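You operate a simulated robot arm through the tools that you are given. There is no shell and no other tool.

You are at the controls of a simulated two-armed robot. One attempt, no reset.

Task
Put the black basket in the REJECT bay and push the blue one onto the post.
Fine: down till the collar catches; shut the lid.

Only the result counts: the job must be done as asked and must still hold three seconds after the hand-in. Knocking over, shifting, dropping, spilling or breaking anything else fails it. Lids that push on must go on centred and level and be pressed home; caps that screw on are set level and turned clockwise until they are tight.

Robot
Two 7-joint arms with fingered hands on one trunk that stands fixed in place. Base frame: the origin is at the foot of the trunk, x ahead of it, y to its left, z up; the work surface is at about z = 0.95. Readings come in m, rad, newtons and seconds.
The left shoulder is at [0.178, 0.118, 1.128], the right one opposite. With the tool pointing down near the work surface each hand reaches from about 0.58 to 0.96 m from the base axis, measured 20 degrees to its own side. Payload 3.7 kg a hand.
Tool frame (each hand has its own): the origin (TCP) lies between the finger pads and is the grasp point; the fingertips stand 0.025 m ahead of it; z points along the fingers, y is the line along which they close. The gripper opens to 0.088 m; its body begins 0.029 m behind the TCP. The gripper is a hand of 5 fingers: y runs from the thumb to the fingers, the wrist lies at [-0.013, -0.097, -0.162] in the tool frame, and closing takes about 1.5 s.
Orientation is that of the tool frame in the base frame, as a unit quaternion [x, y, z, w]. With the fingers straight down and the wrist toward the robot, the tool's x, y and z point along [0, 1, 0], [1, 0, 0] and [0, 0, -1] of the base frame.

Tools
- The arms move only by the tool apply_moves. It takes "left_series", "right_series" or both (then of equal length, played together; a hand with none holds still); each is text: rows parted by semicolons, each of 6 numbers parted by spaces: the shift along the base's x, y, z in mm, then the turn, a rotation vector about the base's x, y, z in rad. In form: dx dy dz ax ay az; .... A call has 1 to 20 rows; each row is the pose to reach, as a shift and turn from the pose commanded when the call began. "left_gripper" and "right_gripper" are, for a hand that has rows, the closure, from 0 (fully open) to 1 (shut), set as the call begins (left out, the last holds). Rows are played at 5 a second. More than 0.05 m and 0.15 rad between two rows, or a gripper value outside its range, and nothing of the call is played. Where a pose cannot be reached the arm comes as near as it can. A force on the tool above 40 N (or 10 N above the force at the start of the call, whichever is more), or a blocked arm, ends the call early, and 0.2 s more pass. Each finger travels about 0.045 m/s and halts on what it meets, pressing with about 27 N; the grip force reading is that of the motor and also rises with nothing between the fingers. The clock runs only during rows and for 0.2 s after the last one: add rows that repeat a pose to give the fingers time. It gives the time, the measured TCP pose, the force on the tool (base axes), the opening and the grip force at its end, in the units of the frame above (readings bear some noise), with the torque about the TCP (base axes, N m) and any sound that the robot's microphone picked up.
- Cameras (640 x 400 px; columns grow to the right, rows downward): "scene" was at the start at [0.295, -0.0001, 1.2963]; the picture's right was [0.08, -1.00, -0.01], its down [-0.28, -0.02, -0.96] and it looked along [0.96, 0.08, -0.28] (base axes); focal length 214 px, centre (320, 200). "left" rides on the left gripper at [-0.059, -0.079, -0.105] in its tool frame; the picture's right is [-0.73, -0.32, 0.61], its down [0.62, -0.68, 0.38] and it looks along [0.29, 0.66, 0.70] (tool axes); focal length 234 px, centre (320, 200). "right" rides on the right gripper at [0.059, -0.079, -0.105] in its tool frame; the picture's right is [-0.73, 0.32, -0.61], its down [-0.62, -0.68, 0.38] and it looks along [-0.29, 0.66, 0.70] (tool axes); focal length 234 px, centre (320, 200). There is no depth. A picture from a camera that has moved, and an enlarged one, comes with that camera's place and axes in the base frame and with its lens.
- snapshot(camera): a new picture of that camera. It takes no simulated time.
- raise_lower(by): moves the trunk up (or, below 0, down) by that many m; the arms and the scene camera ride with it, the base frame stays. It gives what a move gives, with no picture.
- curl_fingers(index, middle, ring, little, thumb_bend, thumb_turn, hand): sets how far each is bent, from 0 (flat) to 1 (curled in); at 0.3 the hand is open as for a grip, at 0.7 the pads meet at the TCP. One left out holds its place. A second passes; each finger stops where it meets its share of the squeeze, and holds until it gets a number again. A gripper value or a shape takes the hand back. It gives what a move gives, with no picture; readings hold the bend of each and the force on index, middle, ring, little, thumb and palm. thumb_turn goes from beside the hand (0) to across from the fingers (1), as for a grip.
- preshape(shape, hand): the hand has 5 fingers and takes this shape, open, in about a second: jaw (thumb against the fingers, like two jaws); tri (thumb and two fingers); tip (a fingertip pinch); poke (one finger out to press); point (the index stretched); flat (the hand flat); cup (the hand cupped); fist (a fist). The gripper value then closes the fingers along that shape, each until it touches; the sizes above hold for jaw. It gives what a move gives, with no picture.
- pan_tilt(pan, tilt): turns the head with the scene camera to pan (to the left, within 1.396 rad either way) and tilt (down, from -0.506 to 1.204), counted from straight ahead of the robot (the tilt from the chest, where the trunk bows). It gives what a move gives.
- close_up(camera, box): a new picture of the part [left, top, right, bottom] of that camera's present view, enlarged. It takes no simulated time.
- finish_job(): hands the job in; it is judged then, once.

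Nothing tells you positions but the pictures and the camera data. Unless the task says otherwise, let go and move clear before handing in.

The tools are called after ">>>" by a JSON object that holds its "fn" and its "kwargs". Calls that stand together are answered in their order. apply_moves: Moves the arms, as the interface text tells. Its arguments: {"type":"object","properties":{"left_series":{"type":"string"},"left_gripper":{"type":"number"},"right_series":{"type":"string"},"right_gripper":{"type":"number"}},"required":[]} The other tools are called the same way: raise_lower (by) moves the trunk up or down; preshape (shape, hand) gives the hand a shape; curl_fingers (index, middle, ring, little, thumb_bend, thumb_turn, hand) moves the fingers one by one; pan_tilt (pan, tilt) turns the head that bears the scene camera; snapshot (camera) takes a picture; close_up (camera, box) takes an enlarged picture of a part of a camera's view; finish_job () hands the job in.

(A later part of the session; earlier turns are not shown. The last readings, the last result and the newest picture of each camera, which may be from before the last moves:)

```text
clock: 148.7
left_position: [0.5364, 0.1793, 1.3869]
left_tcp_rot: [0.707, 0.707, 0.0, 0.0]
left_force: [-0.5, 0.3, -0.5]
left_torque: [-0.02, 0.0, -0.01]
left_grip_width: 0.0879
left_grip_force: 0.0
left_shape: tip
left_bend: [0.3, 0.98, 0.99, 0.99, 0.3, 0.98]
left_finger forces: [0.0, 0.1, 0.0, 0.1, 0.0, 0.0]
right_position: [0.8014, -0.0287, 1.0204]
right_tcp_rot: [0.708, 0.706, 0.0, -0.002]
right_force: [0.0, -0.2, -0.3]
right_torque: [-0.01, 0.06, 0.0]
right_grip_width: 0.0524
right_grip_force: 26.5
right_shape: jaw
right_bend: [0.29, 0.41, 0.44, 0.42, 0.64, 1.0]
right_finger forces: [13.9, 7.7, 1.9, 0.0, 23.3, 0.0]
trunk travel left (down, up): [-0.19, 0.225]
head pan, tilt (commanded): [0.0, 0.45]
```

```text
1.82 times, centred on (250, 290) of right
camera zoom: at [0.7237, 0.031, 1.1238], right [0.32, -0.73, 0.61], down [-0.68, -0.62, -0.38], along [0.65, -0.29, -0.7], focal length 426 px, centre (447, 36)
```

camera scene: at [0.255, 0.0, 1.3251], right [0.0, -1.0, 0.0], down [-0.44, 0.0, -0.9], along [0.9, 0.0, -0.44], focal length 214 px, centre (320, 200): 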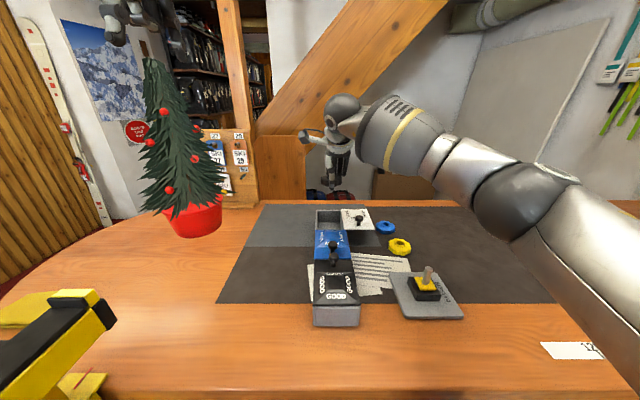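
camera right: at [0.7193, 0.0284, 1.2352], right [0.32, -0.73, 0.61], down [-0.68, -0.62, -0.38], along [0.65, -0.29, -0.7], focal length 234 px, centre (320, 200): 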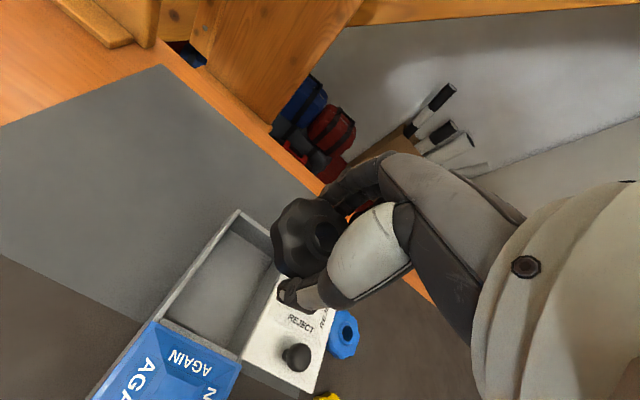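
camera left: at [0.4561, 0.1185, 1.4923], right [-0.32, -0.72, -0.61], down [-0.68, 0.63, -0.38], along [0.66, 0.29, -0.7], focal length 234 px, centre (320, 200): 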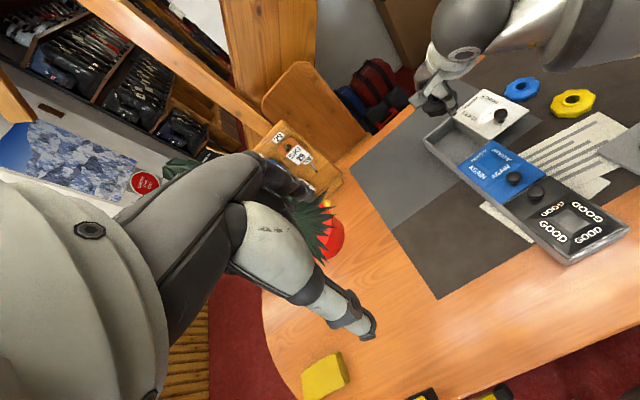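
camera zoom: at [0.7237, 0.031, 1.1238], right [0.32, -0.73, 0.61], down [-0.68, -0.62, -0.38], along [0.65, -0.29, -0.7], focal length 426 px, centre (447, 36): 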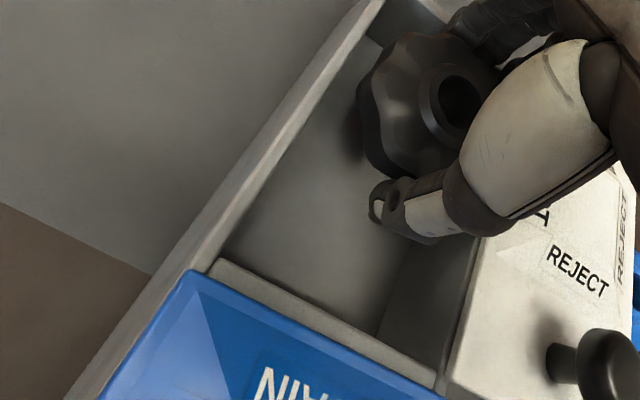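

Well centred with margin on all sides. Releasing the basket into the bay.

>>> {"fn": "apply_moves", "kwargs": {"right_series": "0 0 0 0 0 0; 0 0 0 0 0 0; 0 0 0 0 0 0; 0 0 0 0 0 0; 0 0 0 0 0 0; 0 0 0 0 0 0; 0 0 0 0 0 0", "right_gripper": 0.0}}

>>> {"fn": "close_up", "kwargs": {"camera": "scene", "box": [305, 190, 365, 245]}}

>>> {"fn": "close_up", "kwargs": {"camera": "right", "box": [130, 180, 370, 400]}}

```text
clock: 150.3
left_position: [0.5321, 0.1789, 1.3886]
left_tcp_rot: [0.708, 0.706, 0.001, 0.001]
left_force: [-0.4, 0.1, 0.0]
left_torque: [-0.04, 0.0, -0.02]
left_grip_width: 0.0879
left_grip_force: 0.0
left_shape: tip
left_bend: [0.3, 0.98, 0.99, 0.99, 0.3, 0.98]
left_finger forces: [0.0, 0.1, 0.1, 0.0, 0.0, 0.0]
right_position: [0.8008, -0.0295, 1.0212]
right_tcp_rot: [0.709, 0.706, 0.001, 0.0]
right_force: [-16.8, 0.0, 0.9]
right_torque: [-0.07, 0.35, -0.15]
right_grip_width: 0.0825
right_grip_force: 0.1
right_shape: jaw
right_bend: [0.39, 0.37, 0.37, 0.3, 0.3, 0.98]
right_finger forces: [5.3, 6.1, 5.4, 0.1, 0.1, 0.1]
trunk travel left (down, up): [-0.19, 0.225]
head pan, tilt (commanded): [0.0, 0.45]
```

```text
7.27 times, centred on (335, 218) of scene
camera zoom: at [0.2528, 0.0004, 1.3255], right [0.0, -1.0, 0.0], down [-0.43, 0.0, -0.9], along [0.9, 0.0, -0.43], focal length 1560 px, centre (211, 73)
```

zoom: 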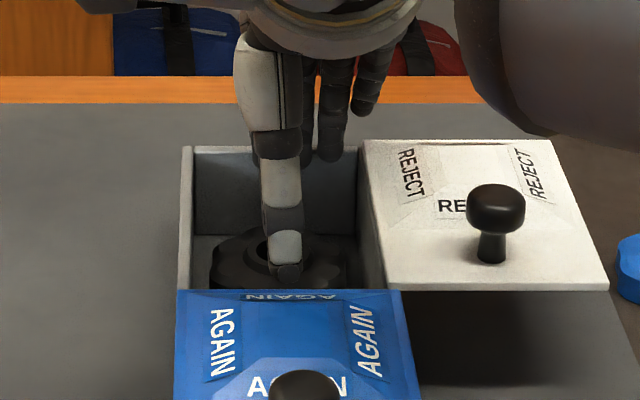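

```text
1.82 times, centred on (250, 290) of right
camera zoom: at [0.7216, 0.0311, 1.1253], right [0.32, -0.73, 0.61], down [-0.68, -0.62, -0.38], along [0.66, -0.29, -0.7], focal length 426 px, centre (447, 36)
```

zoom: 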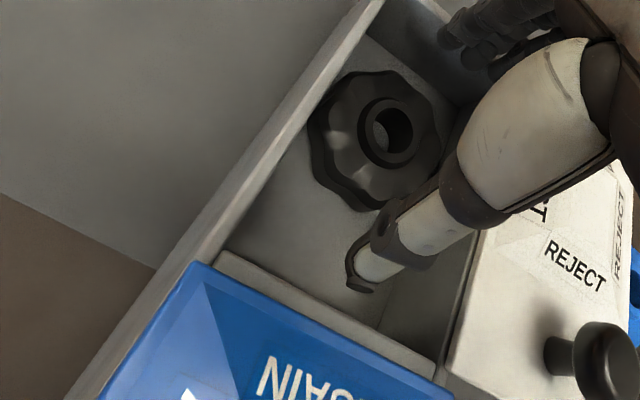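

The basket lies flat in the bay. The opened fingers are pressing on the far wall, so I'll ease the hand back a few millimetres and then lift straight out.

>>> {"fn": "apply_moves", "kwargs": {"right_series": "-2 0 1 0 0 0; -4 0 2 0 0 0; -5 0 5 0 0 0; -5 0 10 0 0 0; -5 0 16 0 0 0; -5 0 24 0 0 0; -5 0 34 0 0 0; -5 0 46 0 0 0; -5 0 60 0 0 0; -5 0 75 0 0 0; -5 0 90 0 0 0; -5 0 90 0 0 0"}}

>>> {"fn": "close_up", "kwargs": {"camera": "scene", "box": [295, 170, 385, 330]}}

>>> {"fn": "snapshot", "kwargs": {"camera": "right"}}

```text
clock: 152.9
left_position: [0.5362, 0.179, 1.3886]
left_tcp_rot: [0.708, 0.706, 0.0, -0.001]
left_force: [0.2, 0.9, 0.4]
left_torque: [0.02, -0.02, -0.01]
left_grip_width: 0.0877
left_grip_force: 0.0
left_shape: tip
left_bend: [0.3, 0.98, 0.99, 0.99, 0.3, 0.98]
left_finger forces: [0.1, 0.1, 0.0, 0.0, 0.0, 0.1]
right_position: [0.7977, -0.0293, 1.1098]
right_tcp_rot: [0.709, 0.706, 0.0, -0.002]
right_force: [0.2, 0.5, 0.2]
right_torque: [-0.05, 0.0, -0.06]
right_grip_width: 0.0874
right_grip_force: 0.1
right_shape: jaw
right_bend: [0.3, 0.3, 0.3, 0.3, 0.3, 0.98]
right_finger forces: [0.1, 0.0, 0.1, 0.0, 0.1, 0.0]
trunk travel left (down, up): [-0.19, 0.225]
head pan, tilt (commanded): [0.0, 0.45]
```

```text
2.50 times, centred on (340, 250) of scene
camera zoom: at [0.2554, 0.0003, 1.3249], right [0.0, -1.0, 0.0], down [-0.44, 0.0, -0.9], along [0.9, 0.0, -0.44], focal length 536 px, centre (270, 75)
```

zoom: 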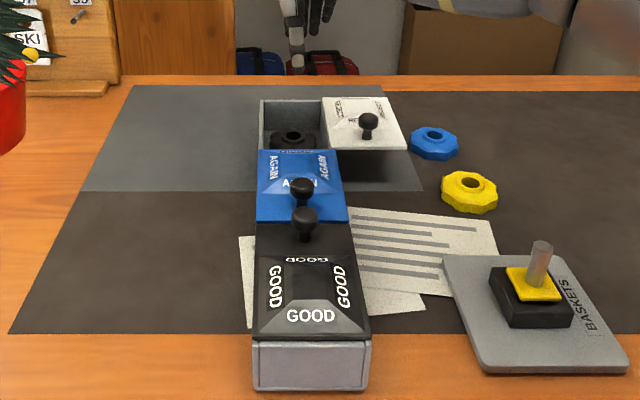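

```text
taken
camera right: at [0.7187, 0.0308, 1.2144], right [0.32, -0.73, 0.61], down [-0.68, -0.62, -0.38], along [0.65, -0.29, -0.7], focal length 234 px, centre (320, 200)
```

right: 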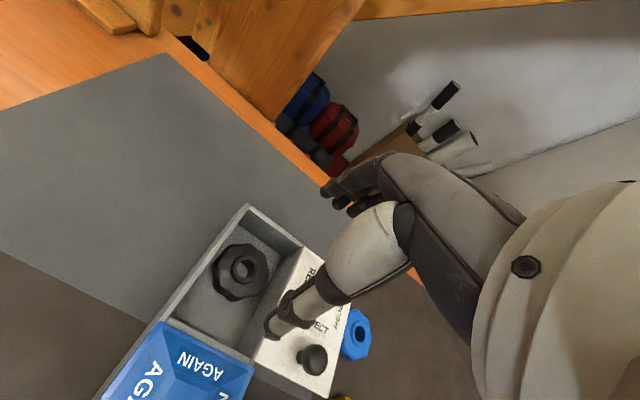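

The black basket is flat in the REJECT bay. Next I'll shut the lid with the right hand: fingertip pinch on the knob, then slide it back in +y. First shaping the hand and moving above the knob.

>>> {"fn": "preshape", "kwargs": {"shape": "tip", "hand": "right"}}

>>> {"fn": "apply_moves", "kwargs": {"right_series": "-6 -10 2 0 0 0; -12 -20 4 0 0 0; -18 -30 6 0 0 0; -24 -40 6 0 0 0; -30 -52 6 0 0 0; -36 -64 4 0 0 0; -42 -76 2 0 0 0; -42 -76 0 0 0 0; -42 -76 0 0 0 0"}}

>>> {"fn": "close_up", "kwargs": {"camera": "scene", "box": [300, 150, 400, 250]}}

>>> {"fn": "snapshot", "kwargs": {"camera": "right"}}

>>> {"fn": "close_up", "kwargs": {"camera": "left", "box": [390, 50, 560, 190]}}

```text
clock: 153.8
left_position: [0.5355, 0.1793, 1.3874]
left_tcp_rot: [0.708, 0.706, 0.001, -0.001]
left_force: [-0.5, 0.1, -1.7]
left_torque: [0.02, -0.02, -0.02]
left_grip_width: 0.0878
left_grip_force: 0.0
left_shape: tip
left_bend: [0.3, 0.98, 0.99, 0.99, 0.3, 0.98]
left_finger forces: [0.1, 0.0, 0.0, 0.0, 0.1, 0.0]
right_position: [0.7978, -0.0294, 1.1096]
right_tcp_rot: [0.708, 0.706, 0.0, -0.001]
right_force: [0.1, 0.5, -0.7]
right_torque: [0.0, 0.02, 0.0]
right_grip_width: 0.0878
right_grip_force: 0.0
right_shape: tip
right_bend: [0.3, 0.98, 0.99, 0.99, 0.3, 0.98]
right_finger forces: [0.0, 0.0, 0.0, 0.1, 0.0, 0.0]
trunk travel left (down, up): [-0.19, 0.225]
head pan, tilt (commanded): [0.0, 0.45]
```

```text
clock: 155.8
left_position: [0.5351, 0.178, 1.3875]
left_tcp_rot: [0.708, 0.706, 0.001, -0.001]
left_force: [0.4, -0.1, -0.2]
left_torque: [-0.03, 0.03, -0.01]
left_grip_width: 0.0876
left_grip_force: 0.1
left_shape: tip
left_bend: [0.3, 0.98, 0.99, 0.99, 0.3, 0.98]
left_finger forces: [0.0, 0.0, 0.0, 0.0, 0.0, 0.1]
right_position: [0.7551, -0.1069, 1.1085]
right_tcp_rot: [0.708, 0.706, 0.0, -0.001]
right_force: [0.4, 0.1, 0.7]
right_torque: [0.01, 0.02, -0.03]
right_grip_width: 0.088
right_grip_force: 0.1
right_shape: tip
right_bend: [0.3, 0.98, 0.99, 0.99, 0.3, 0.98]
right_finger forces: [0.0, 0.0, 0.0, 0.1, 0.0, 0.1]
trunk travel left (down, up): [-0.19, 0.225]
head pan, tilt (commanded): [0.0, 0.45]
```

```text
4.00 times, centred on (350, 200) of scene
camera zoom: at [0.255, 0.0002, 1.3251], right [0.0, -1.0, 0.0], down [-0.44, 0.0, -0.9], along [0.9, 0.0, -0.44], focal length 858 px, centre (200, 200)
```

zoom: 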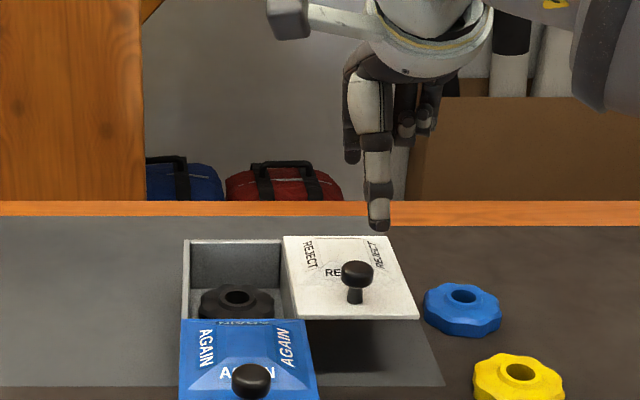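

```text
taken
camera right: at [0.6763, -0.0468, 1.2133], right [0.32, -0.73, 0.61], down [-0.68, -0.62, -0.38], along [0.65, -0.29, -0.7], focal length 234 px, centre (320, 200)
```

right: 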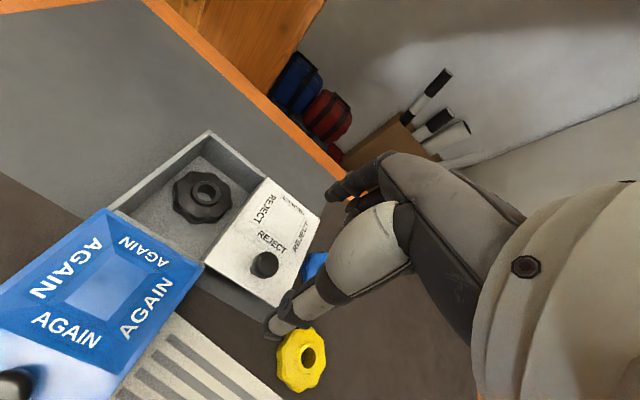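

```text
2.86 times, centred on (475, 120) of left
camera zoom: at [0.4561, 0.1187, 1.4923], right [-0.32, -0.72, -0.61], down [-0.68, 0.63, -0.38], along [0.66, 0.29, -0.7], focal length 669 px, centre (-123, 429)
```

zoom: 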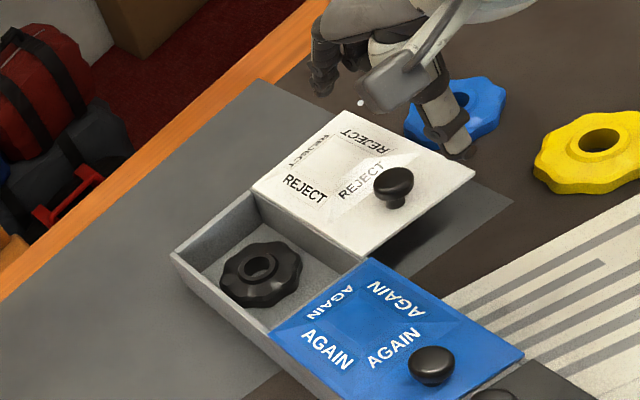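

The pinch is aligned with the knob. Lowering around it.

>>> {"fn": "apply_moves", "kwargs": {"right_series": "0 0 -12 0 0 0; 0 0 -24 0 0 0; 0 0 -36 0 0 0; 0 0 -48 0 0 0; 0 0 -60 0 0 0; 0 0 -70 0 0 0; 0 0 -70 0 0 0"}}

>>> {"fn": "close_up", "kwargs": {"camera": "scene", "box": [310, 180, 390, 260]}}

>>> {"fn": "close_up", "kwargs": {"camera": "left", "box": [420, 50, 560, 170]}}

```text
clock: 157.4
left_position: [0.5357, 0.179, 1.3867]
left_tcp_rot: [0.708, 0.706, 0.001, 0.0]
left_force: [-0.4, 0.2, -0.1]
left_torque: [-0.02, 0.03, 0.03]
left_grip_width: 0.0879
left_grip_force: 0.1
left_shape: tip
left_bend: [0.3, 0.98, 0.99, 0.99, 0.3, 0.98]
left_finger forces: [0.0, 0.1, 0.1, 0.1, 0.0, 0.0]
right_position: [0.755, -0.1057, 1.0401]
right_tcp_rot: [0.708, 0.706, 0.001, -0.002]
right_force: [0.1, -0.3, 0.3]
right_torque: [0.03, -0.02, 0.02]
right_grip_width: 0.0876
right_grip_force: 0.1
right_shape: tip
right_bend: [0.3, 0.98, 0.99, 0.99, 0.3, 0.98]
right_finger forces: [0.1, 0.0, 0.1, 0.0, 0.0, 0.1]
trunk travel left (down, up): [-0.19, 0.225]
head pan, tilt (commanded): [0.0, 0.45]
```

```text
5.00 times, centred on (350, 220) of scene
camera zoom: at [0.2549, 0.0004, 1.3251], right [0.0, -1.0, 0.0], down [-0.44, 0.0, -0.9], along [0.9, 0.0, -0.44], focal length 1072 px, centre (170, 100)
```

zoom: 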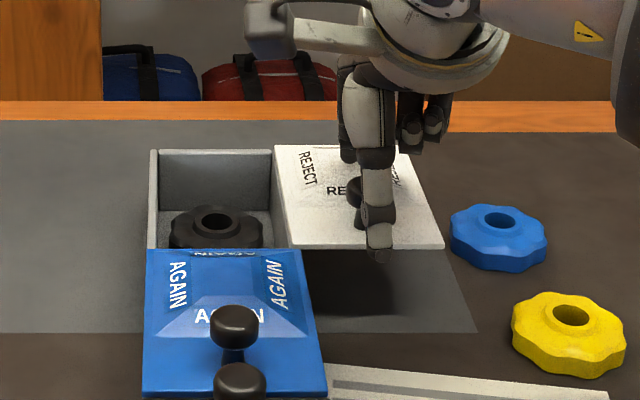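

```text
3.33 times, centred on (490, 110) of left
camera zoom: at [0.456, 0.1189, 1.4924], right [-0.32, -0.72, -0.61], down [-0.68, 0.63, -0.38], along [0.66, 0.29, -0.7], focal length 781 px, centre (-247, 500)
```

zoom: 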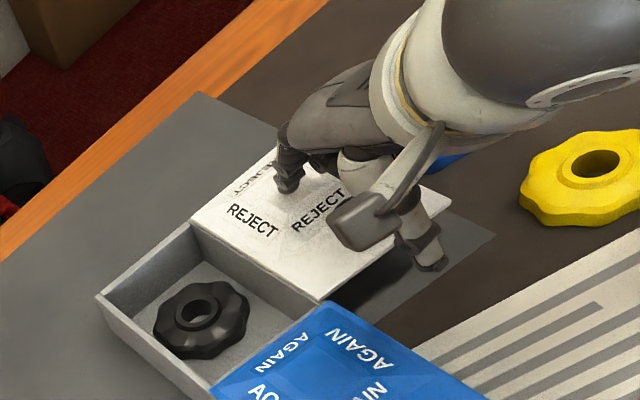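

>>> {"fn": "apply_moves", "kwargs": {"right_series": "0 0 0 0 0 0; 0 0 0 0 0 0; 0 0 0 0 0 0; 0 0 0 0 0 0; 0 0 0 0 0 0; 0 0 0 0 0 0; 0 0 0 0 0 0; 0 0 0 0 0 0", "right_gripper": 1.0}}

>>> {"fn": "close_up", "kwargs": {"camera": "scene", "box": [310, 180, 390, 260]}}

```text
clock: 159.2
left_position: [0.5369, 0.1786, 1.3857]
left_tcp_rot: [0.708, 0.707, 0.0, -0.001]
left_force: [-0.5, 0.5, 0.5]
left_torque: [0.03, 0.02, -0.02]
left_grip_width: 0.088
left_grip_force: 0.1
left_shape: tip
left_bend: [0.3, 0.98, 0.99, 0.99, 0.3, 0.98]
left_finger forces: [0.1, 0.0, 0.0, 0.0, 0.0, 0.0]
right_position: [0.7562, -0.1053, 1.0392]
right_tcp_rot: [0.708, 0.706, -0.002, -0.002]
right_force: [-2.8, 1.1, 0.0]
right_torque: [0.01, 0.08, -0.02]
right_grip_width: 0.0166
right_grip_force: 26.6
right_shape: tip
right_bend: [0.72, 1.0, 1.0, 1.0, 0.75, 1.0]
right_finger forces: [23.4, 0.0, 0.1, 0.0, 24.9, 0.1]
trunk travel left (down, up): [-0.19, 0.225]
head pan, tilt (commanded): [0.0, 0.45]
```

```text
5.00 times, centred on (350, 220) of scene
camera zoom: at [0.2562, 0.0003, 1.3246], right [0.0, -1.0, 0.0], down [-0.44, 0.0, -0.9], along [0.9, 0.0, -0.44], focal length 1072 px, centre (170, 100)
```

zoom: 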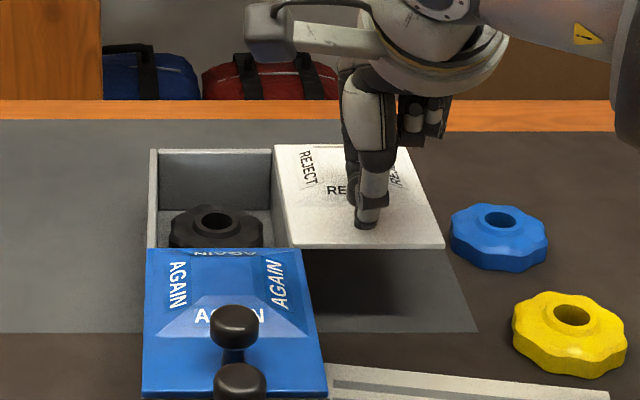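

Knob gripped. Sliding the lid back toward closed, 70 mm first.

>>> {"fn": "apply_moves", "kwargs": {"right_series": "0 4 0 0 0 0; 0 8 0 0 0 0; 0 12 0 0 0 0; 0 16 0 0 0 0; 0 20 0 0 0 0; 0 24 0 0 0 0; 0 28 0 0 0 0; 0 32 0 0 0 0; 0 36 0 0 0 0; 0 40 0 0 0 0; 0 44 0 0 0 0; 0 48 0 0 0 0; 0 52 0 0 0 0; 0 56 0 0 0 0; 0 60 0 0 0 0; 0 64 0 0 0 0; 0 68 0 0 0 0; 0 70 0 0 0 0; 0 70 0 0 0 0"}}

>>> {"fn": "close_up", "kwargs": {"camera": "scene", "box": [300, 180, 380, 260]}}

```text
clock: 163.2
left_position: [0.5365, 0.1784, 1.3866]
left_tcp_rot: [0.708, 0.706, 0.0, -0.001]
left_force: [-0.4, -0.7, -0.1]
left_torque: [-0.02, 0.0, 0.02]
left_grip_width: 0.0876
left_grip_force: 0.1
left_shape: tip
left_bend: [0.3, 0.98, 0.99, 0.99, 0.3, 0.98]
left_finger forces: [0.1, 0.1, 0.0, 0.1, 0.1, 0.0]
right_position: [0.7566, -0.0348, 1.0384]
right_tcp_rot: [0.708, 0.706, 0.0, -0.002]
right_force: [-4.0, -0.6, 0.2]
right_torque: [-0.02, 0.1, 0.0]
right_grip_width: 0.0158
right_grip_force: 27.2
right_shape: tip
right_bend: [0.72, 1.0, 1.0, 1.0, 0.75, 1.0]
right_finger forces: [22.3, 0.0, 0.0, 0.0, 24.0, 0.0]
trunk travel left (down, up): [-0.19, 0.225]
head pan, tilt (commanded): [0.0, 0.45]
```

```text
5.00 times, centred on (340, 220) of scene
camera zoom: at [0.2557, 0.0002, 1.3249], right [0.0, -1.0, 0.0], down [-0.44, 0.0, -0.9], along [0.9, 0.0, -0.44], focal length 1072 px, centre (220, 100)
```

zoom: 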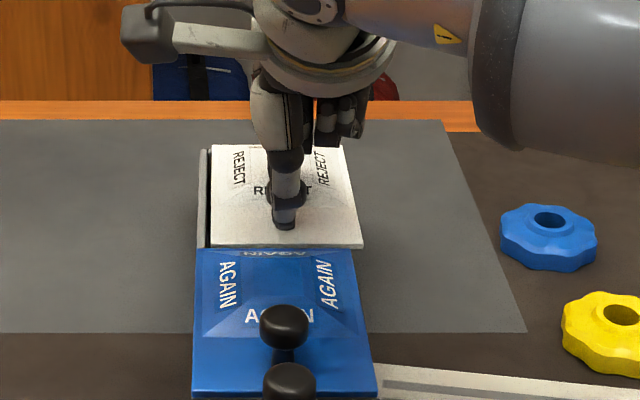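

Nearly shut, about 7–8 mm left. Closing the rest slowly, watching for the stop.

>>> {"fn": "apply_moves", "kwargs": {"right_series": "0 2 0 0 0 0; 0 4 0 0 0 0; 0 5 0 0 0 0; 0 6 0 0 0 0; 0 7 0 0 0 0; 0 7 0 0 0 0"}}

>>> {"fn": "close_up", "kwargs": {"camera": "scene", "box": [305, 190, 365, 250]}}

>>> {"fn": "snapshot", "kwargs": {"camera": "left"}}

```text
clock: 164.6
left_position: [0.5362, 0.1788, 1.3869]
left_tcp_rot: [0.708, 0.707, 0.0, -0.001]
left_force: [-0.3, 0.3, 0.2]
left_torque: [-0.03, 0.0, 0.01]
left_grip_width: 0.0877
left_grip_force: 0.1
left_shape: tip
left_bend: [0.3, 0.98, 0.99, 0.99, 0.3, 0.98]
left_finger forces: [0.0, 0.1, 0.1, 0.0, 0.1, 0.1]
right_position: [0.7558, -0.0289, 1.0376]
right_tcp_rot: [0.708, 0.706, -0.002, -0.002]
right_force: [-5.7, -1.0, 0.1]
right_torque: [-0.02, 0.15, -0.04]
right_grip_width: 0.0161
right_grip_force: 27.0
right_shape: tip
right_bend: [0.72, 1.0, 1.0, 1.0, 0.75, 1.0]
right_finger forces: [22.8, 0.1, 0.0, 0.0, 25.5, 0.0]
trunk travel left (down, up): [-0.19, 0.225]
head pan, tilt (commanded): [0.0, 0.45]
```

```text
6.67 times, centred on (335, 220) of scene
camera zoom: at [0.2559, 0.0002, 1.3247], right [0.0, -1.0, 0.0], down [-0.44, 0.0, -0.9], along [0.9, 0.0, -0.44], focal length 1430 px, centre (220, 67)
```

zoom: 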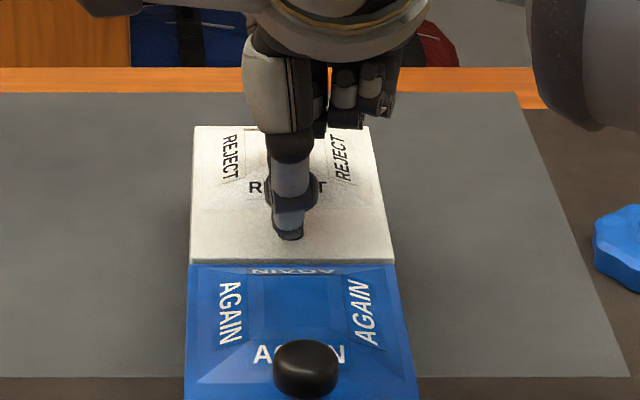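

```text
taken
camera left: at [0.4573, 0.1187, 1.4918], right [-0.32, -0.72, -0.61], down [-0.68, 0.63, -0.38], along [0.66, 0.29, -0.7], focal length 234 px, centre (320, 200)
```

left: 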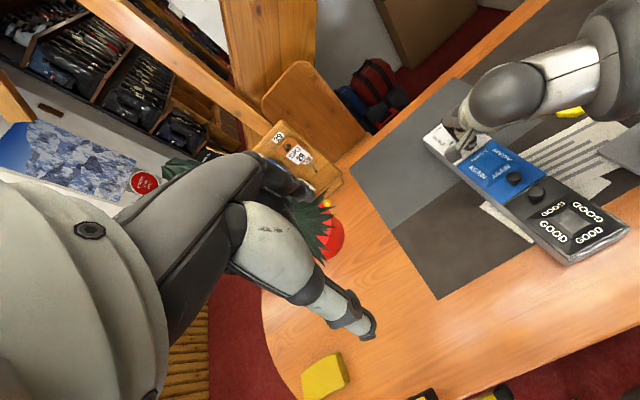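

>>> {"fn": "apply_moves", "kwargs": {"right_series": "0 1 0 0 0 0; 0 2 0 0 0 0; 0 3 0 0 0 0; 0 3 0 0 0 0; 0 3 0 0 0 0"}}

>>> {"fn": "close_up", "kwargs": {"camera": "scene", "box": [315, 200, 355, 240]}}

```text
clock: 165.8
left_position: [0.5366, 0.1787, 1.3861]
left_tcp_rot: [0.708, 0.706, 0.0, -0.002]
left_force: [0.6, -0.9, 0.4]
left_torque: [0.0, 0.03, 0.01]
left_grip_width: 0.0879
left_grip_force: 0.1
left_shape: tip
left_bend: [0.3, 0.98, 0.99, 0.99, 0.3, 0.98]
left_finger forces: [0.1, 0.0, 0.1, 0.1, 0.0, 0.1]
right_position: [0.7559, -0.0262, 1.0378]
right_tcp_rot: [0.709, 0.705, -0.001, -0.001]
right_force: [-7.6, -4.7, -0.4]
right_torque: [-0.09, 0.17, -0.05]
right_grip_width: 0.0159
right_grip_force: 27.0
right_shape: tip
right_bend: [0.72, 1.0, 1.0, 1.0, 0.75, 1.0]
right_finger forces: [21.6, 0.1, 0.0, 0.1, 26.5, 0.0]
trunk travel left (down, up): [-0.19, 0.225]
head pan, tilt (commanded): [0.0, 0.45]
```

```text
10.00 times, centred on (335, 220) of scene
camera zoom: at [0.2557, -0.0004, 1.3248], right [0.0, -1.0, 0.0], down [-0.44, 0.0, -0.9], along [0.9, 0.0, -0.44], focal length 2145 px, centre (170, 0)
```

zoom: 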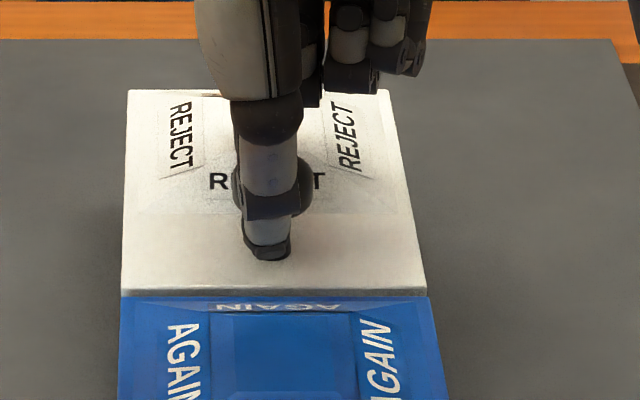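

The lid has reached its stop (about 5 N) and its edges line up with the box. Releasing the knob and lifting clear.

>>> {"fn": "apply_moves", "kwargs": {"right_series": "0 0 0 0 0 0; 0 0 0 0 0 0; 0 0 2 0 0 0; 0 0 5 0 0 0; 0 0 10 0 0 0; 0 0 18 0 0 0; 0 0 30 0 0 0; 0 0 45 0 0 0; 0 0 60 0 0 0; 0 0 80 0 0 0; 0 0 100 0 0 0; 0 0 100 0 0 0", "right_gripper": 0.0}}

>>> {"fn": "snapshot", "kwargs": {"camera": "scene"}}

>>> {"fn": "close_up", "kwargs": {"camera": "scene", "box": [305, 195, 365, 255]}}

>>> {"fn": "snapshot", "kwargs": {"camera": "right"}}

```text
clock: 168.4
left_position: [0.5353, 0.179, 1.3865]
left_tcp_rot: [0.707, 0.707, 0.0, -0.002]
left_force: [0.1, 0.9, -0.3]
left_torque: [0.0, 0.0, 0.0]
left_grip_width: 0.0878
left_grip_force: 0.0
left_shape: tip
left_bend: [0.3, 0.98, 0.99, 0.99, 0.3, 0.98]
left_finger forces: [0.0, 0.1, 0.0, 0.0, 0.0, 0.0]
right_position: [0.7562, -0.0263, 1.1396]
right_tcp_rot: [0.708, 0.706, 0.0, -0.001]
right_force: [0.1, 0.0, 0.8]
right_torque: [-0.03, -0.01, 0.05]
right_grip_width: 0.0876
right_grip_force: 0.1
right_shape: tip
right_bend: [0.3, 0.98, 0.99, 0.99, 0.3, 0.98]
right_finger forces: [0.1, 0.0, 0.1, 0.0, 0.0, 0.1]
trunk travel left (down, up): [-0.19, 0.225]
head pan, tilt (commanded): [0.0, 0.45]
```

```text
taken
camera scene: at [0.2554, 0.0003, 1.3249], right [0.0, -1.0, 0.0], down [-0.44, 0.0, -0.9], along [0.9, 0.0, -0.44], focal length 214 px, centre (320, 200)
```

scene: 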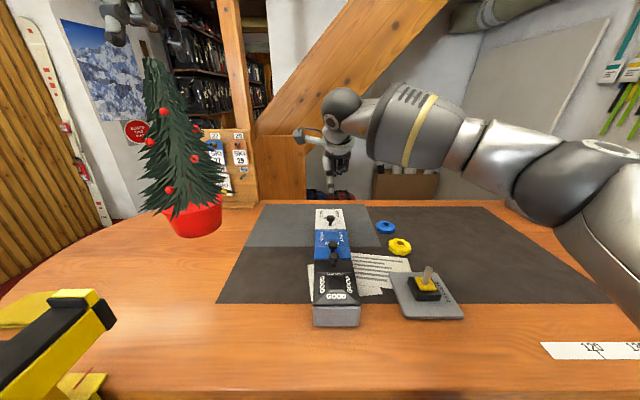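

```text
6.67 times, centred on (335, 225) of scene
camera zoom: at [0.2554, 0.0003, 1.3249], right [0.0, -1.0, 0.0], down [-0.44, 0.0, -0.9], along [0.9, 0.0, -0.44], focal length 1430 px, centre (220, 33)
```

zoom: 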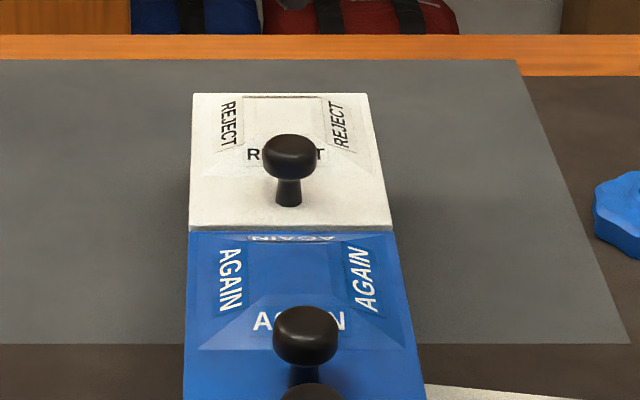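

```text
taken
camera right: at [0.6777, 0.034, 1.2425], right [0.32, -0.73, 0.61], down [-0.68, -0.62, -0.38], along [0.65, -0.29, -0.7], focal length 234 px, centre (320, 200)
```

right: 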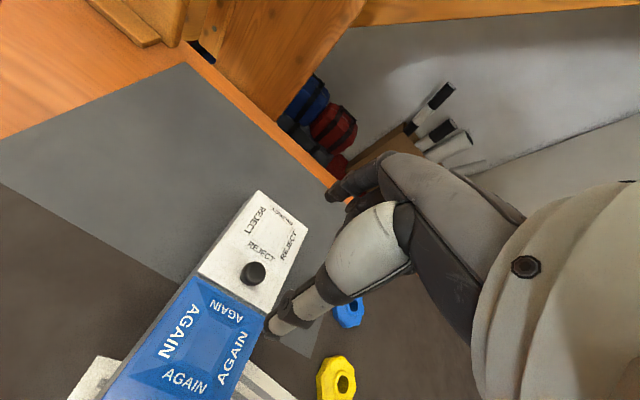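

The REJECT lid is shut flush. Now the blue basket: I'll refine its position, and put the right hand back into jaw shape.

>>> {"fn": "preshape", "kwargs": {"shape": "jaw", "hand": "right"}}

>>> {"fn": "apply_moves", "kwargs": {"right_series": "0 -15 5 0 0 0.06; 0 -30 10 0 0 0.12; 0 -45 15 0 0 0.18; 0 -60 20 0 0 0.24; 0 -75 20 0 0 0.3; 0 -90 20 0 0 0.36; 0 -105 20 0 0 0.42; 0 -120 20 0 0 0.48; 0 -135 20 0 0 0.54; 0 -150 20 0 0 0.6; 0 -165 20 0 0 0.66; 0 -165 20 0 0 0.7; 0 -165 20 0 0 0.7"}}

>>> {"fn": "snapshot", "kwargs": {"camera": "right"}}

>>> {"fn": "close_up", "kwargs": {"camera": "scene", "box": [360, 205, 430, 265]}}

>>> {"fn": "snapshot", "kwargs": {"camera": "scene"}}

```text
clock: 169.3
left_position: [0.5352, 0.178, 1.3874]
left_tcp_rot: [0.707, 0.707, 0.0, 0.0]
left_force: [0.8, 0.3, -0.2]
left_torque: [-0.04, 0.0, 0.0]
left_grip_width: 0.0878
left_grip_force: 0.0
left_shape: tip
left_bend: [0.3, 0.98, 0.99, 0.99, 0.3, 0.98]
left_finger forces: [0.1, 0.0, 0.0, 0.0, 0.0, 0.1]
right_position: [0.7562, -0.0258, 1.1376]
right_tcp_rot: [0.709, 0.706, -0.001, -0.001]
right_force: [1.2, 0.3, 0.4]
right_torque: [0.01, -0.05, -0.01]
right_grip_width: 0.0875
right_grip_force: 0.1
right_shape: jaw
right_bend: [0.3, 0.3, 0.3, 0.3, 0.3, 0.98]
right_finger forces: [0.0, 0.0, 0.1, 0.0, 0.1, 0.1]
trunk travel left (down, up): [-0.19, 0.225]
head pan, tilt (commanded): [0.0, 0.45]
```

```text
clock: 172.1
left_position: [0.5359, 0.1785, 1.3866]
left_tcp_rot: [0.707, 0.707, 0.0, -0.001]
left_force: [-0.7, 0.6, 0.0]
left_torque: [0.0, -0.01, 0.0]
left_grip_width: 0.0879
left_grip_force: 0.0
left_shape: tip
left_bend: [0.3, 0.98, 0.99, 0.99, 0.3, 0.98]
left_finger forces: [0.0, 0.0, 0.0, 0.1, 0.0, 0.1]
right_position: [0.7547, -0.1523, 1.1567]
right_tcp_rot: [0.508, 0.861, -0.001, -0.001]
right_force: [-0.4, -0.3, 0.0]
right_torque: [0.02, 0.01, -0.02]
right_grip_width: 0.0873
right_grip_force: 0.2
right_shape: jaw
right_bend: [0.3, 0.3, 0.3, 0.3, 0.3, 0.98]
right_finger forces: [0.1, 0.0, 0.0, 0.0, 0.1, 0.0]
right hand out of reach, approached as far as the arm can: row 9, 10, 11, 12, 13
trunk travel left (down, up): [-0.19, 0.225]
head pan, tilt (commanded): [0.0, 0.45]
```

```text
taken
camera right: at [0.6579, -0.1391, 1.2611], right [0.64, -0.48, 0.61], down [-0.29, -0.88, -0.38], along [0.71, 0.07, -0.7], focal length 234 px, centre (320, 200)
```

right: 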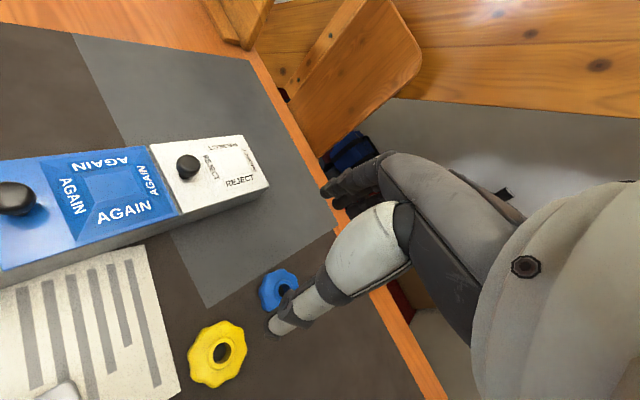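

```text
6.67 times, centred on (395, 235) of scene
camera zoom: at [0.2551, 0.0004, 1.325], right [0.0, -1.0, 0.0], down [-0.44, 0.0, -0.9], along [0.9, 0.0, -0.44], focal length 1430 px, centre (-180, -33)
```

zoom: 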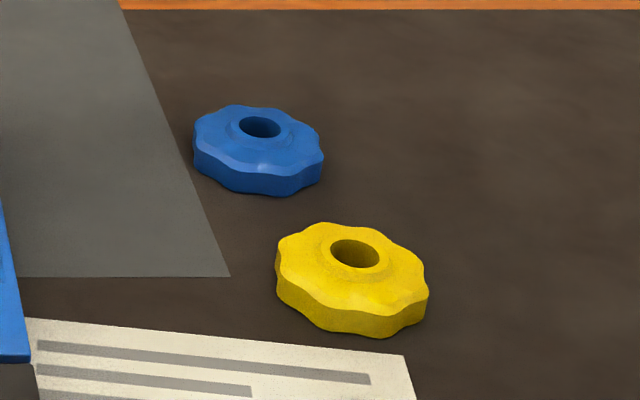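

```text
taken
camera scene: at [0.2551, 0.0004, 1.325], right [0.0, -1.0, 0.0], down [-0.44, 0.0, -0.9], along [0.9, 0.0, -0.44], focal length 214 px, centre (320, 200)
```

scene: 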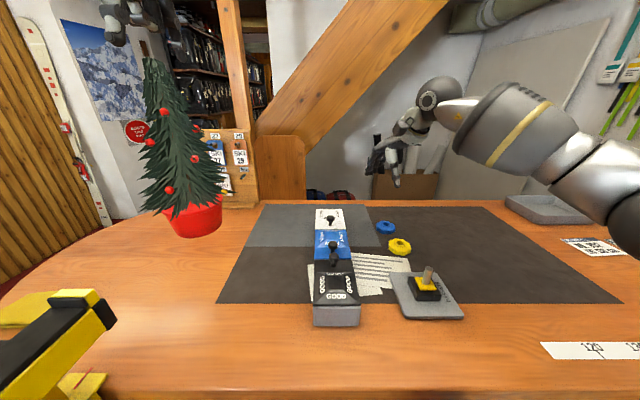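

The right wrist prefers negative yaw here. I'll turn to about -30°, which also keeps the thumb well away from the yellow basket, and go above the blue one at (0.810, -0.2005).

>>> {"fn": "apply_moves", "kwargs": {"right_series": "0 -5 0 0 0 -0.11; 5 -10 0 0 0 -0.22; 10 -15 0 0 0 -0.33; 16 -20 0 0 0 -0.44; 22 -25 -5 0 0 -0.55; 28 -30 -12 0 0 -0.66; 35 -35 -22 0 0 -0.77; 42 -40 -35 0 0 -0.88; 49 -44 -50 0 0 -0.98; 55 -48 -65 0 0 -1.03; 55 -48 -75 0 0 -1.03; 55 -48 -75 0 0 -1.03"}}

>>> {"fn": "snapshot", "kwargs": {"camera": "right"}}

>>> {"fn": "close_up", "kwargs": {"camera": "scene", "box": [350, 170, 450, 260]}}

```text
clock: 174.7
left_position: [0.5351, 0.1801, 1.3869]
left_tcp_rot: [0.707, 0.707, 0.0, -0.001]
left_force: [0.0, -0.3, 0.3]
left_torque: [-0.02, 0.02, 0.01]
left_grip_width: 0.0878
left_grip_force: 0.1
left_shape: tip
left_bend: [0.3, 0.98, 0.99, 0.99, 0.3, 0.98]
left_finger forces: [0.0, 0.0, 0.0, 0.1, 0.1, 0.0]
right_position: [0.8095, -0.199, 1.0821]
right_tcp_rot: [0.866, 0.5, 0.0, -0.001]
right_force: [0.0, 0.3, -0.7]
right_torque: [0.04, 0.03, 0.03]
right_grip_width: 0.0877
right_grip_force: 0.0
right_shape: jaw
right_bend: [0.3, 0.3, 0.3, 0.3, 0.3, 0.98]
right_finger forces: [0.0, 0.1, 0.0, 0.1, 0.0, 0.0]
trunk travel left (down, up): [-0.19, 0.225]
head pan, tilt (commanded): [0.0, 0.45]
```

```text
taken
camera right: at [0.7705, -0.1074, 1.1862], right [-0.08, -0.79, 0.61], down [-0.9, -0.2, -0.38], along [0.42, -0.58, -0.7], focal length 234 px, centre (320, 200)
```

right: 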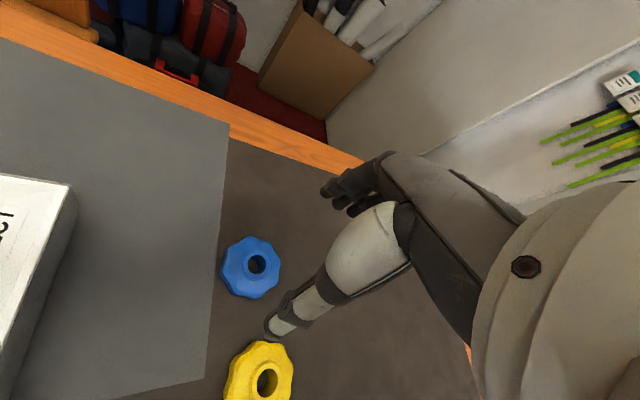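

```text
4.44 times, centred on (400, 215) of scene
camera zoom: at [0.255, 0.0004, 1.325], right [0.0, -1.0, 0.0], down [-0.44, 0.0, -0.9], along [0.9, 0.0, -0.44], focal length 953 px, centre (-36, 133)
```

zoom: 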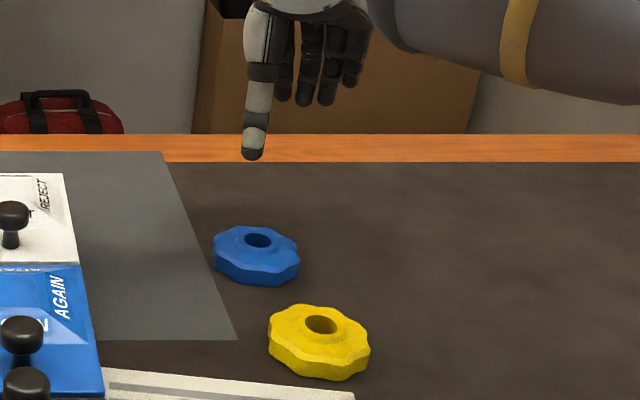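

Well placed over the blue basket with the thumb clear of the yellow one. Descending in two stages.

>>> {"fn": "apply_moves", "kwargs": {"right_series": "1 0 -12 0 0 0; 2 0 -24 0 0 0; 2 0 -36 0 0 0; 2 0 -48 0 0 0; 2 0 -60 0 0 0; 2 0 -72 0 0 0; 2 0 -80 0 0 0; 2 0 -80 0 0 0"}}

>>> {"fn": "close_up", "kwargs": {"camera": "right", "box": [190, 180, 390, 400]}}

>>> {"fn": "close_up", "kwargs": {"camera": "scene", "box": [350, 190, 430, 260]}}

```text
clock: 176.5
left_position: [0.5359, 0.1795, 1.388]
left_tcp_rot: [0.708, 0.706, 0.0, -0.001]
left_force: [-0.5, -0.6, 0.1]
left_torque: [0.0, -0.01, -0.03]
left_grip_width: 0.0877
left_grip_force: 0.1
left_shape: tip
left_bend: [0.3, 0.98, 0.99, 0.99, 0.3, 0.98]
left_finger forces: [0.1, 0.1, 0.0, 0.0, 0.0, 0.1]
right_position: [0.8106, -0.1987, 1.0013]
right_tcp_rot: [0.866, 0.5, 0.001, -0.001]
right_force: [0.9, 0.0, 0.4]
right_torque: [-0.01, -0.01, 0.02]
right_grip_width: 0.0876
right_grip_force: 0.0
right_shape: jaw
right_bend: [0.3, 0.3, 0.3, 0.3, 0.3, 0.98]
right_finger forces: [0.0, 0.0, 0.0, 0.0, 0.1, 0.0]
trunk travel left (down, up): [-0.19, 0.225]
head pan, tilt (commanded): [0.0, 0.45]
```

```text
1.82 times, centred on (290, 290) of right
camera zoom: at [0.7725, -0.1083, 1.1054], right [-0.08, -0.79, 0.61], down [-0.9, -0.2, -0.38], along [0.42, -0.58, -0.7], focal length 426 px, centre (374, 36)
```

zoom: 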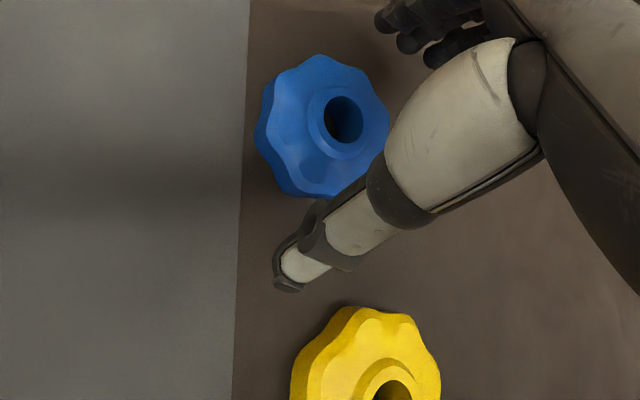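

```text
5.71 times, centred on (390, 225) of scene
camera zoom: at [0.255, 0.0003, 1.325], right [0.0, -1.0, 0.0], down [-0.44, 0.0, -0.9], along [0.9, 0.0, -0.44], focal length 1226 px, centre (-80, 57)
```

zoom: 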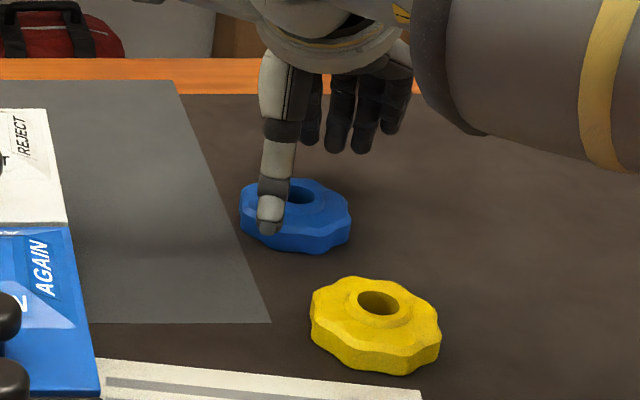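

Centred within 2 mm. Lowering to grip height near the table and then closing.

>>> {"fn": "apply_moves", "kwargs": {"right_series": "1 1 -5 0 0 0; 2 2 -9 0 0 0; 2 2 -12 0 0 0; 2 2 -14 0 0 0; 2 2 -14 0 0 0"}}

>>> {"fn": "close_up", "kwargs": {"camera": "scene", "box": [350, 190, 430, 260]}}

```text
clock: 177.7
left_position: [0.536, 0.1795, 1.388]
left_tcp_rot: [0.708, 0.706, 0.001, 0.0]
left_force: [-0.4, -0.4, 0.2]
left_torque: [0.0, 0.0, -0.02]
left_grip_width: 0.0878
left_grip_force: 0.1
left_shape: tip
left_bend: [0.3, 0.98, 0.99, 0.99, 0.3, 0.98]
left_finger forces: [0.1, 0.1, 0.0, 0.0, 0.0, 0.0]
right_position: [0.8134, -0.1971, 0.9868]
right_tcp_rot: [0.866, 0.499, 0.0, -0.001]
right_force: [0.2, -0.6, -0.4]
right_torque: [0.02, 0.01, 0.03]
right_grip_width: 0.0875
right_grip_force: 0.0
right_shape: jaw
right_bend: [0.3, 0.3, 0.3, 0.3, 0.3, 0.98]
right_finger forces: [0.0, 0.1, 0.0, 0.1, 0.0, 0.1]
trunk travel left (down, up): [-0.19, 0.225]
head pan, tilt (commanded): [0.0, 0.45]
```

```text
5.71 times, centred on (390, 225) of scene
camera zoom: at [0.2551, 0.0003, 1.325], right [0.0, -1.0, 0.0], down [-0.44, 0.0, -0.9], along [0.9, 0.0, -0.44], focal length 1226 px, centre (-80, 57)
```

zoom: 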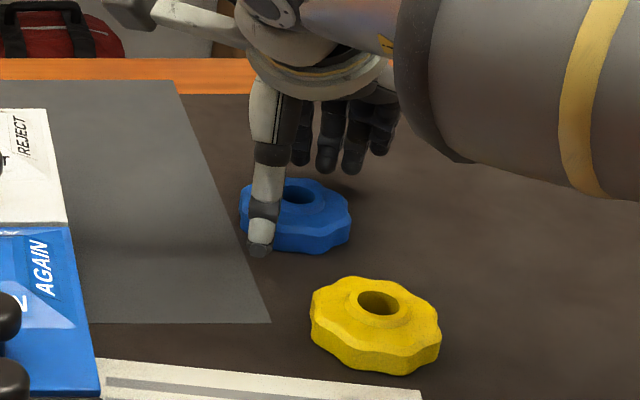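

>>> {"fn": "apply_moves", "kwargs": {"right_series": "0 0 -2 0 0 0; 0 0 -4 0 0 0; 0 0 -5 0 0 0; 0 0 -5 0 0 0"}}

>>> {"fn": "close_up", "kwargs": {"camera": "scene", "box": [360, 205, 410, 250]}}

>>> {"fn": "close_up", "kwargs": {"camera": "right", "box": [190, 180, 390, 400]}}

```text
clock: 178.7
left_position: [0.5362, 0.1793, 1.3874]
left_tcp_rot: [0.708, 0.707, 0.001, -0.002]
left_force: [-0.4, 0.3, -0.7]
left_torque: [0.0, 0.0, -0.02]
left_grip_width: 0.0877
left_grip_force: 0.0
left_shape: tip
left_bend: [0.3, 0.98, 0.99, 0.99, 0.3, 0.98]
left_finger forces: [0.1, 0.0, 0.1, 0.1, 0.0, 0.1]
right_position: [0.8132, -0.1969, 0.9819]
right_tcp_rot: [0.866, 0.5, 0.0, -0.002]
right_force: [-0.3, -0.4, -0.1]
right_torque: [0.0, -0.02, 0.01]
right_grip_width: 0.0878
right_grip_force: 0.1
right_shape: jaw
right_bend: [0.3, 0.3, 0.3, 0.3, 0.3, 0.98]
right_finger forces: [0.0, 0.0, 0.0, 0.0, 0.0, 0.1]
trunk travel left (down, up): [-0.19, 0.225]
head pan, tilt (commanded): [0.0, 0.45]
```

```text
8.89 times, centred on (385, 228) of scene
camera zoom: at [0.2551, 0.0003, 1.325], right [0.0, -1.0, 0.0], down [-0.44, 0.0, -0.9], along [0.9, 0.0, -0.44], focal length 1906 px, centre (-258, -44)
```

zoom: 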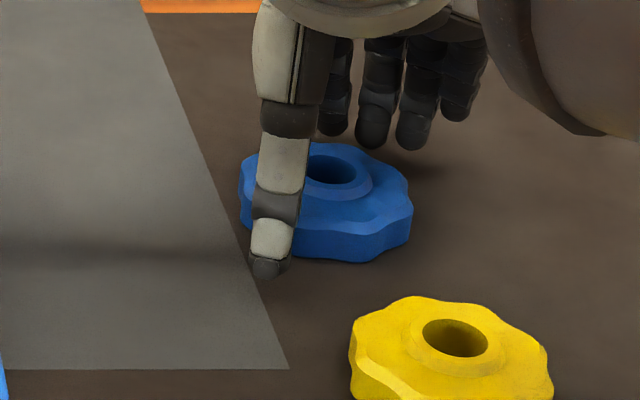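

```text
1.82 times, centred on (290, 290) of right
camera zoom: at [0.7745, -0.1059, 1.0861], right [-0.08, -0.79, 0.61], down [-0.9, -0.2, -0.38], along [0.42, -0.58, -0.7], focal length 426 px, centre (374, 36)
```

zoom: 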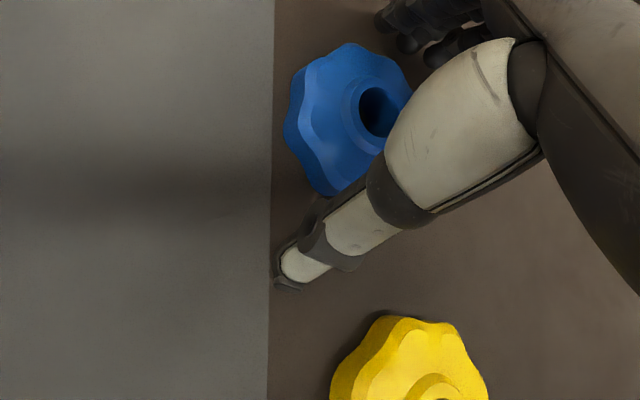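

Both sides are level with the rim. Closing on the blue basket.

>>> {"fn": "apply_moves", "kwargs": {"right_series": "0 0 0 0 0 0; 0 0 0 0 0 0; 0 0 0 0 0 0; 0 0 0 0 0 0; 0 0 0 0 0 0; 0 0 0 0 0 0; 0 0 0 0 0 0; 0 0 0 0 0 0", "right_gripper": 1.0}}

>>> {"fn": "close_up", "kwargs": {"camera": "scene", "box": [360, 205, 410, 250]}}

>>> {"fn": "close_up", "kwargs": {"camera": "right", "box": [190, 180, 390, 400]}}

```text
clock: 180.5
left_position: [0.5354, 0.179, 1.3864]
left_tcp_rot: [0.707, 0.707, 0.002, -0.001]
left_force: [-0.1, 0.8, 0.9]
left_torque: [-0.01, -0.02, 0.0]
left_grip_width: 0.0875
left_grip_force: 0.1
left_shape: tip
left_bend: [0.3, 0.98, 0.99, 0.99, 0.3, 0.98]
left_finger forces: [0.1, 0.0, 0.1, 0.0, 0.0, 0.0]
right_position: [0.8131, -0.1959, 0.9804]
right_tcp_rot: [0.866, 0.5, 0.001, -0.001]
right_force: [0.2, -0.4, -0.1]
right_torque: [-0.05, -0.03, 0.03]
right_grip_width: 0.0524
right_grip_force: 26.7
right_shape: jaw
right_bend: [0.74, 0.41, 0.42, 0.42, 0.64, 1.0]
right_finger forces: [13.3, 7.4, 2.8, 0.1, 23.4, 0.0]
trunk travel left (down, up): [-0.19, 0.225]
head pan, tilt (commanded): [0.0, 0.45]
```

```text
8.89 times, centred on (385, 228) of scene
camera zoom: at [0.2551, 0.0004, 1.325], right [0.0, -1.0, 0.0], down [-0.44, 0.0, -0.9], along [0.9, 0.0, -0.44], focal length 1906 px, centre (-258, -44)
```

zoom: 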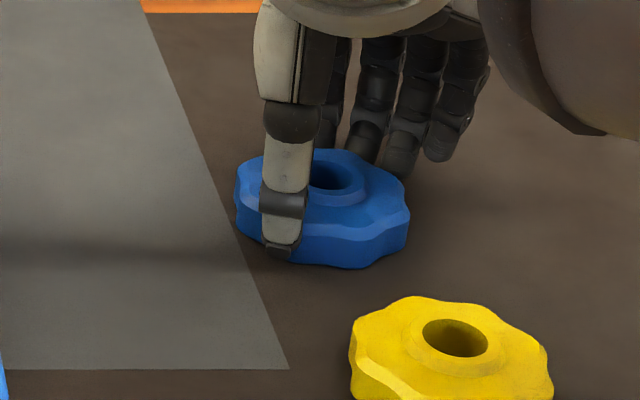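

```text
1.82 times, centred on (290, 290) of right
camera zoom: at [0.7745, -0.1059, 1.0863], right [-0.08, -0.79, 0.61], down [-0.9, -0.2, -0.38], along [0.42, -0.58, -0.7], focal length 426 px, centre (374, 36)
```

zoom: 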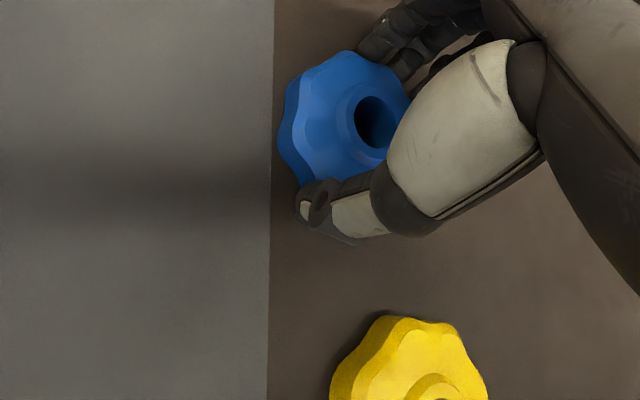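

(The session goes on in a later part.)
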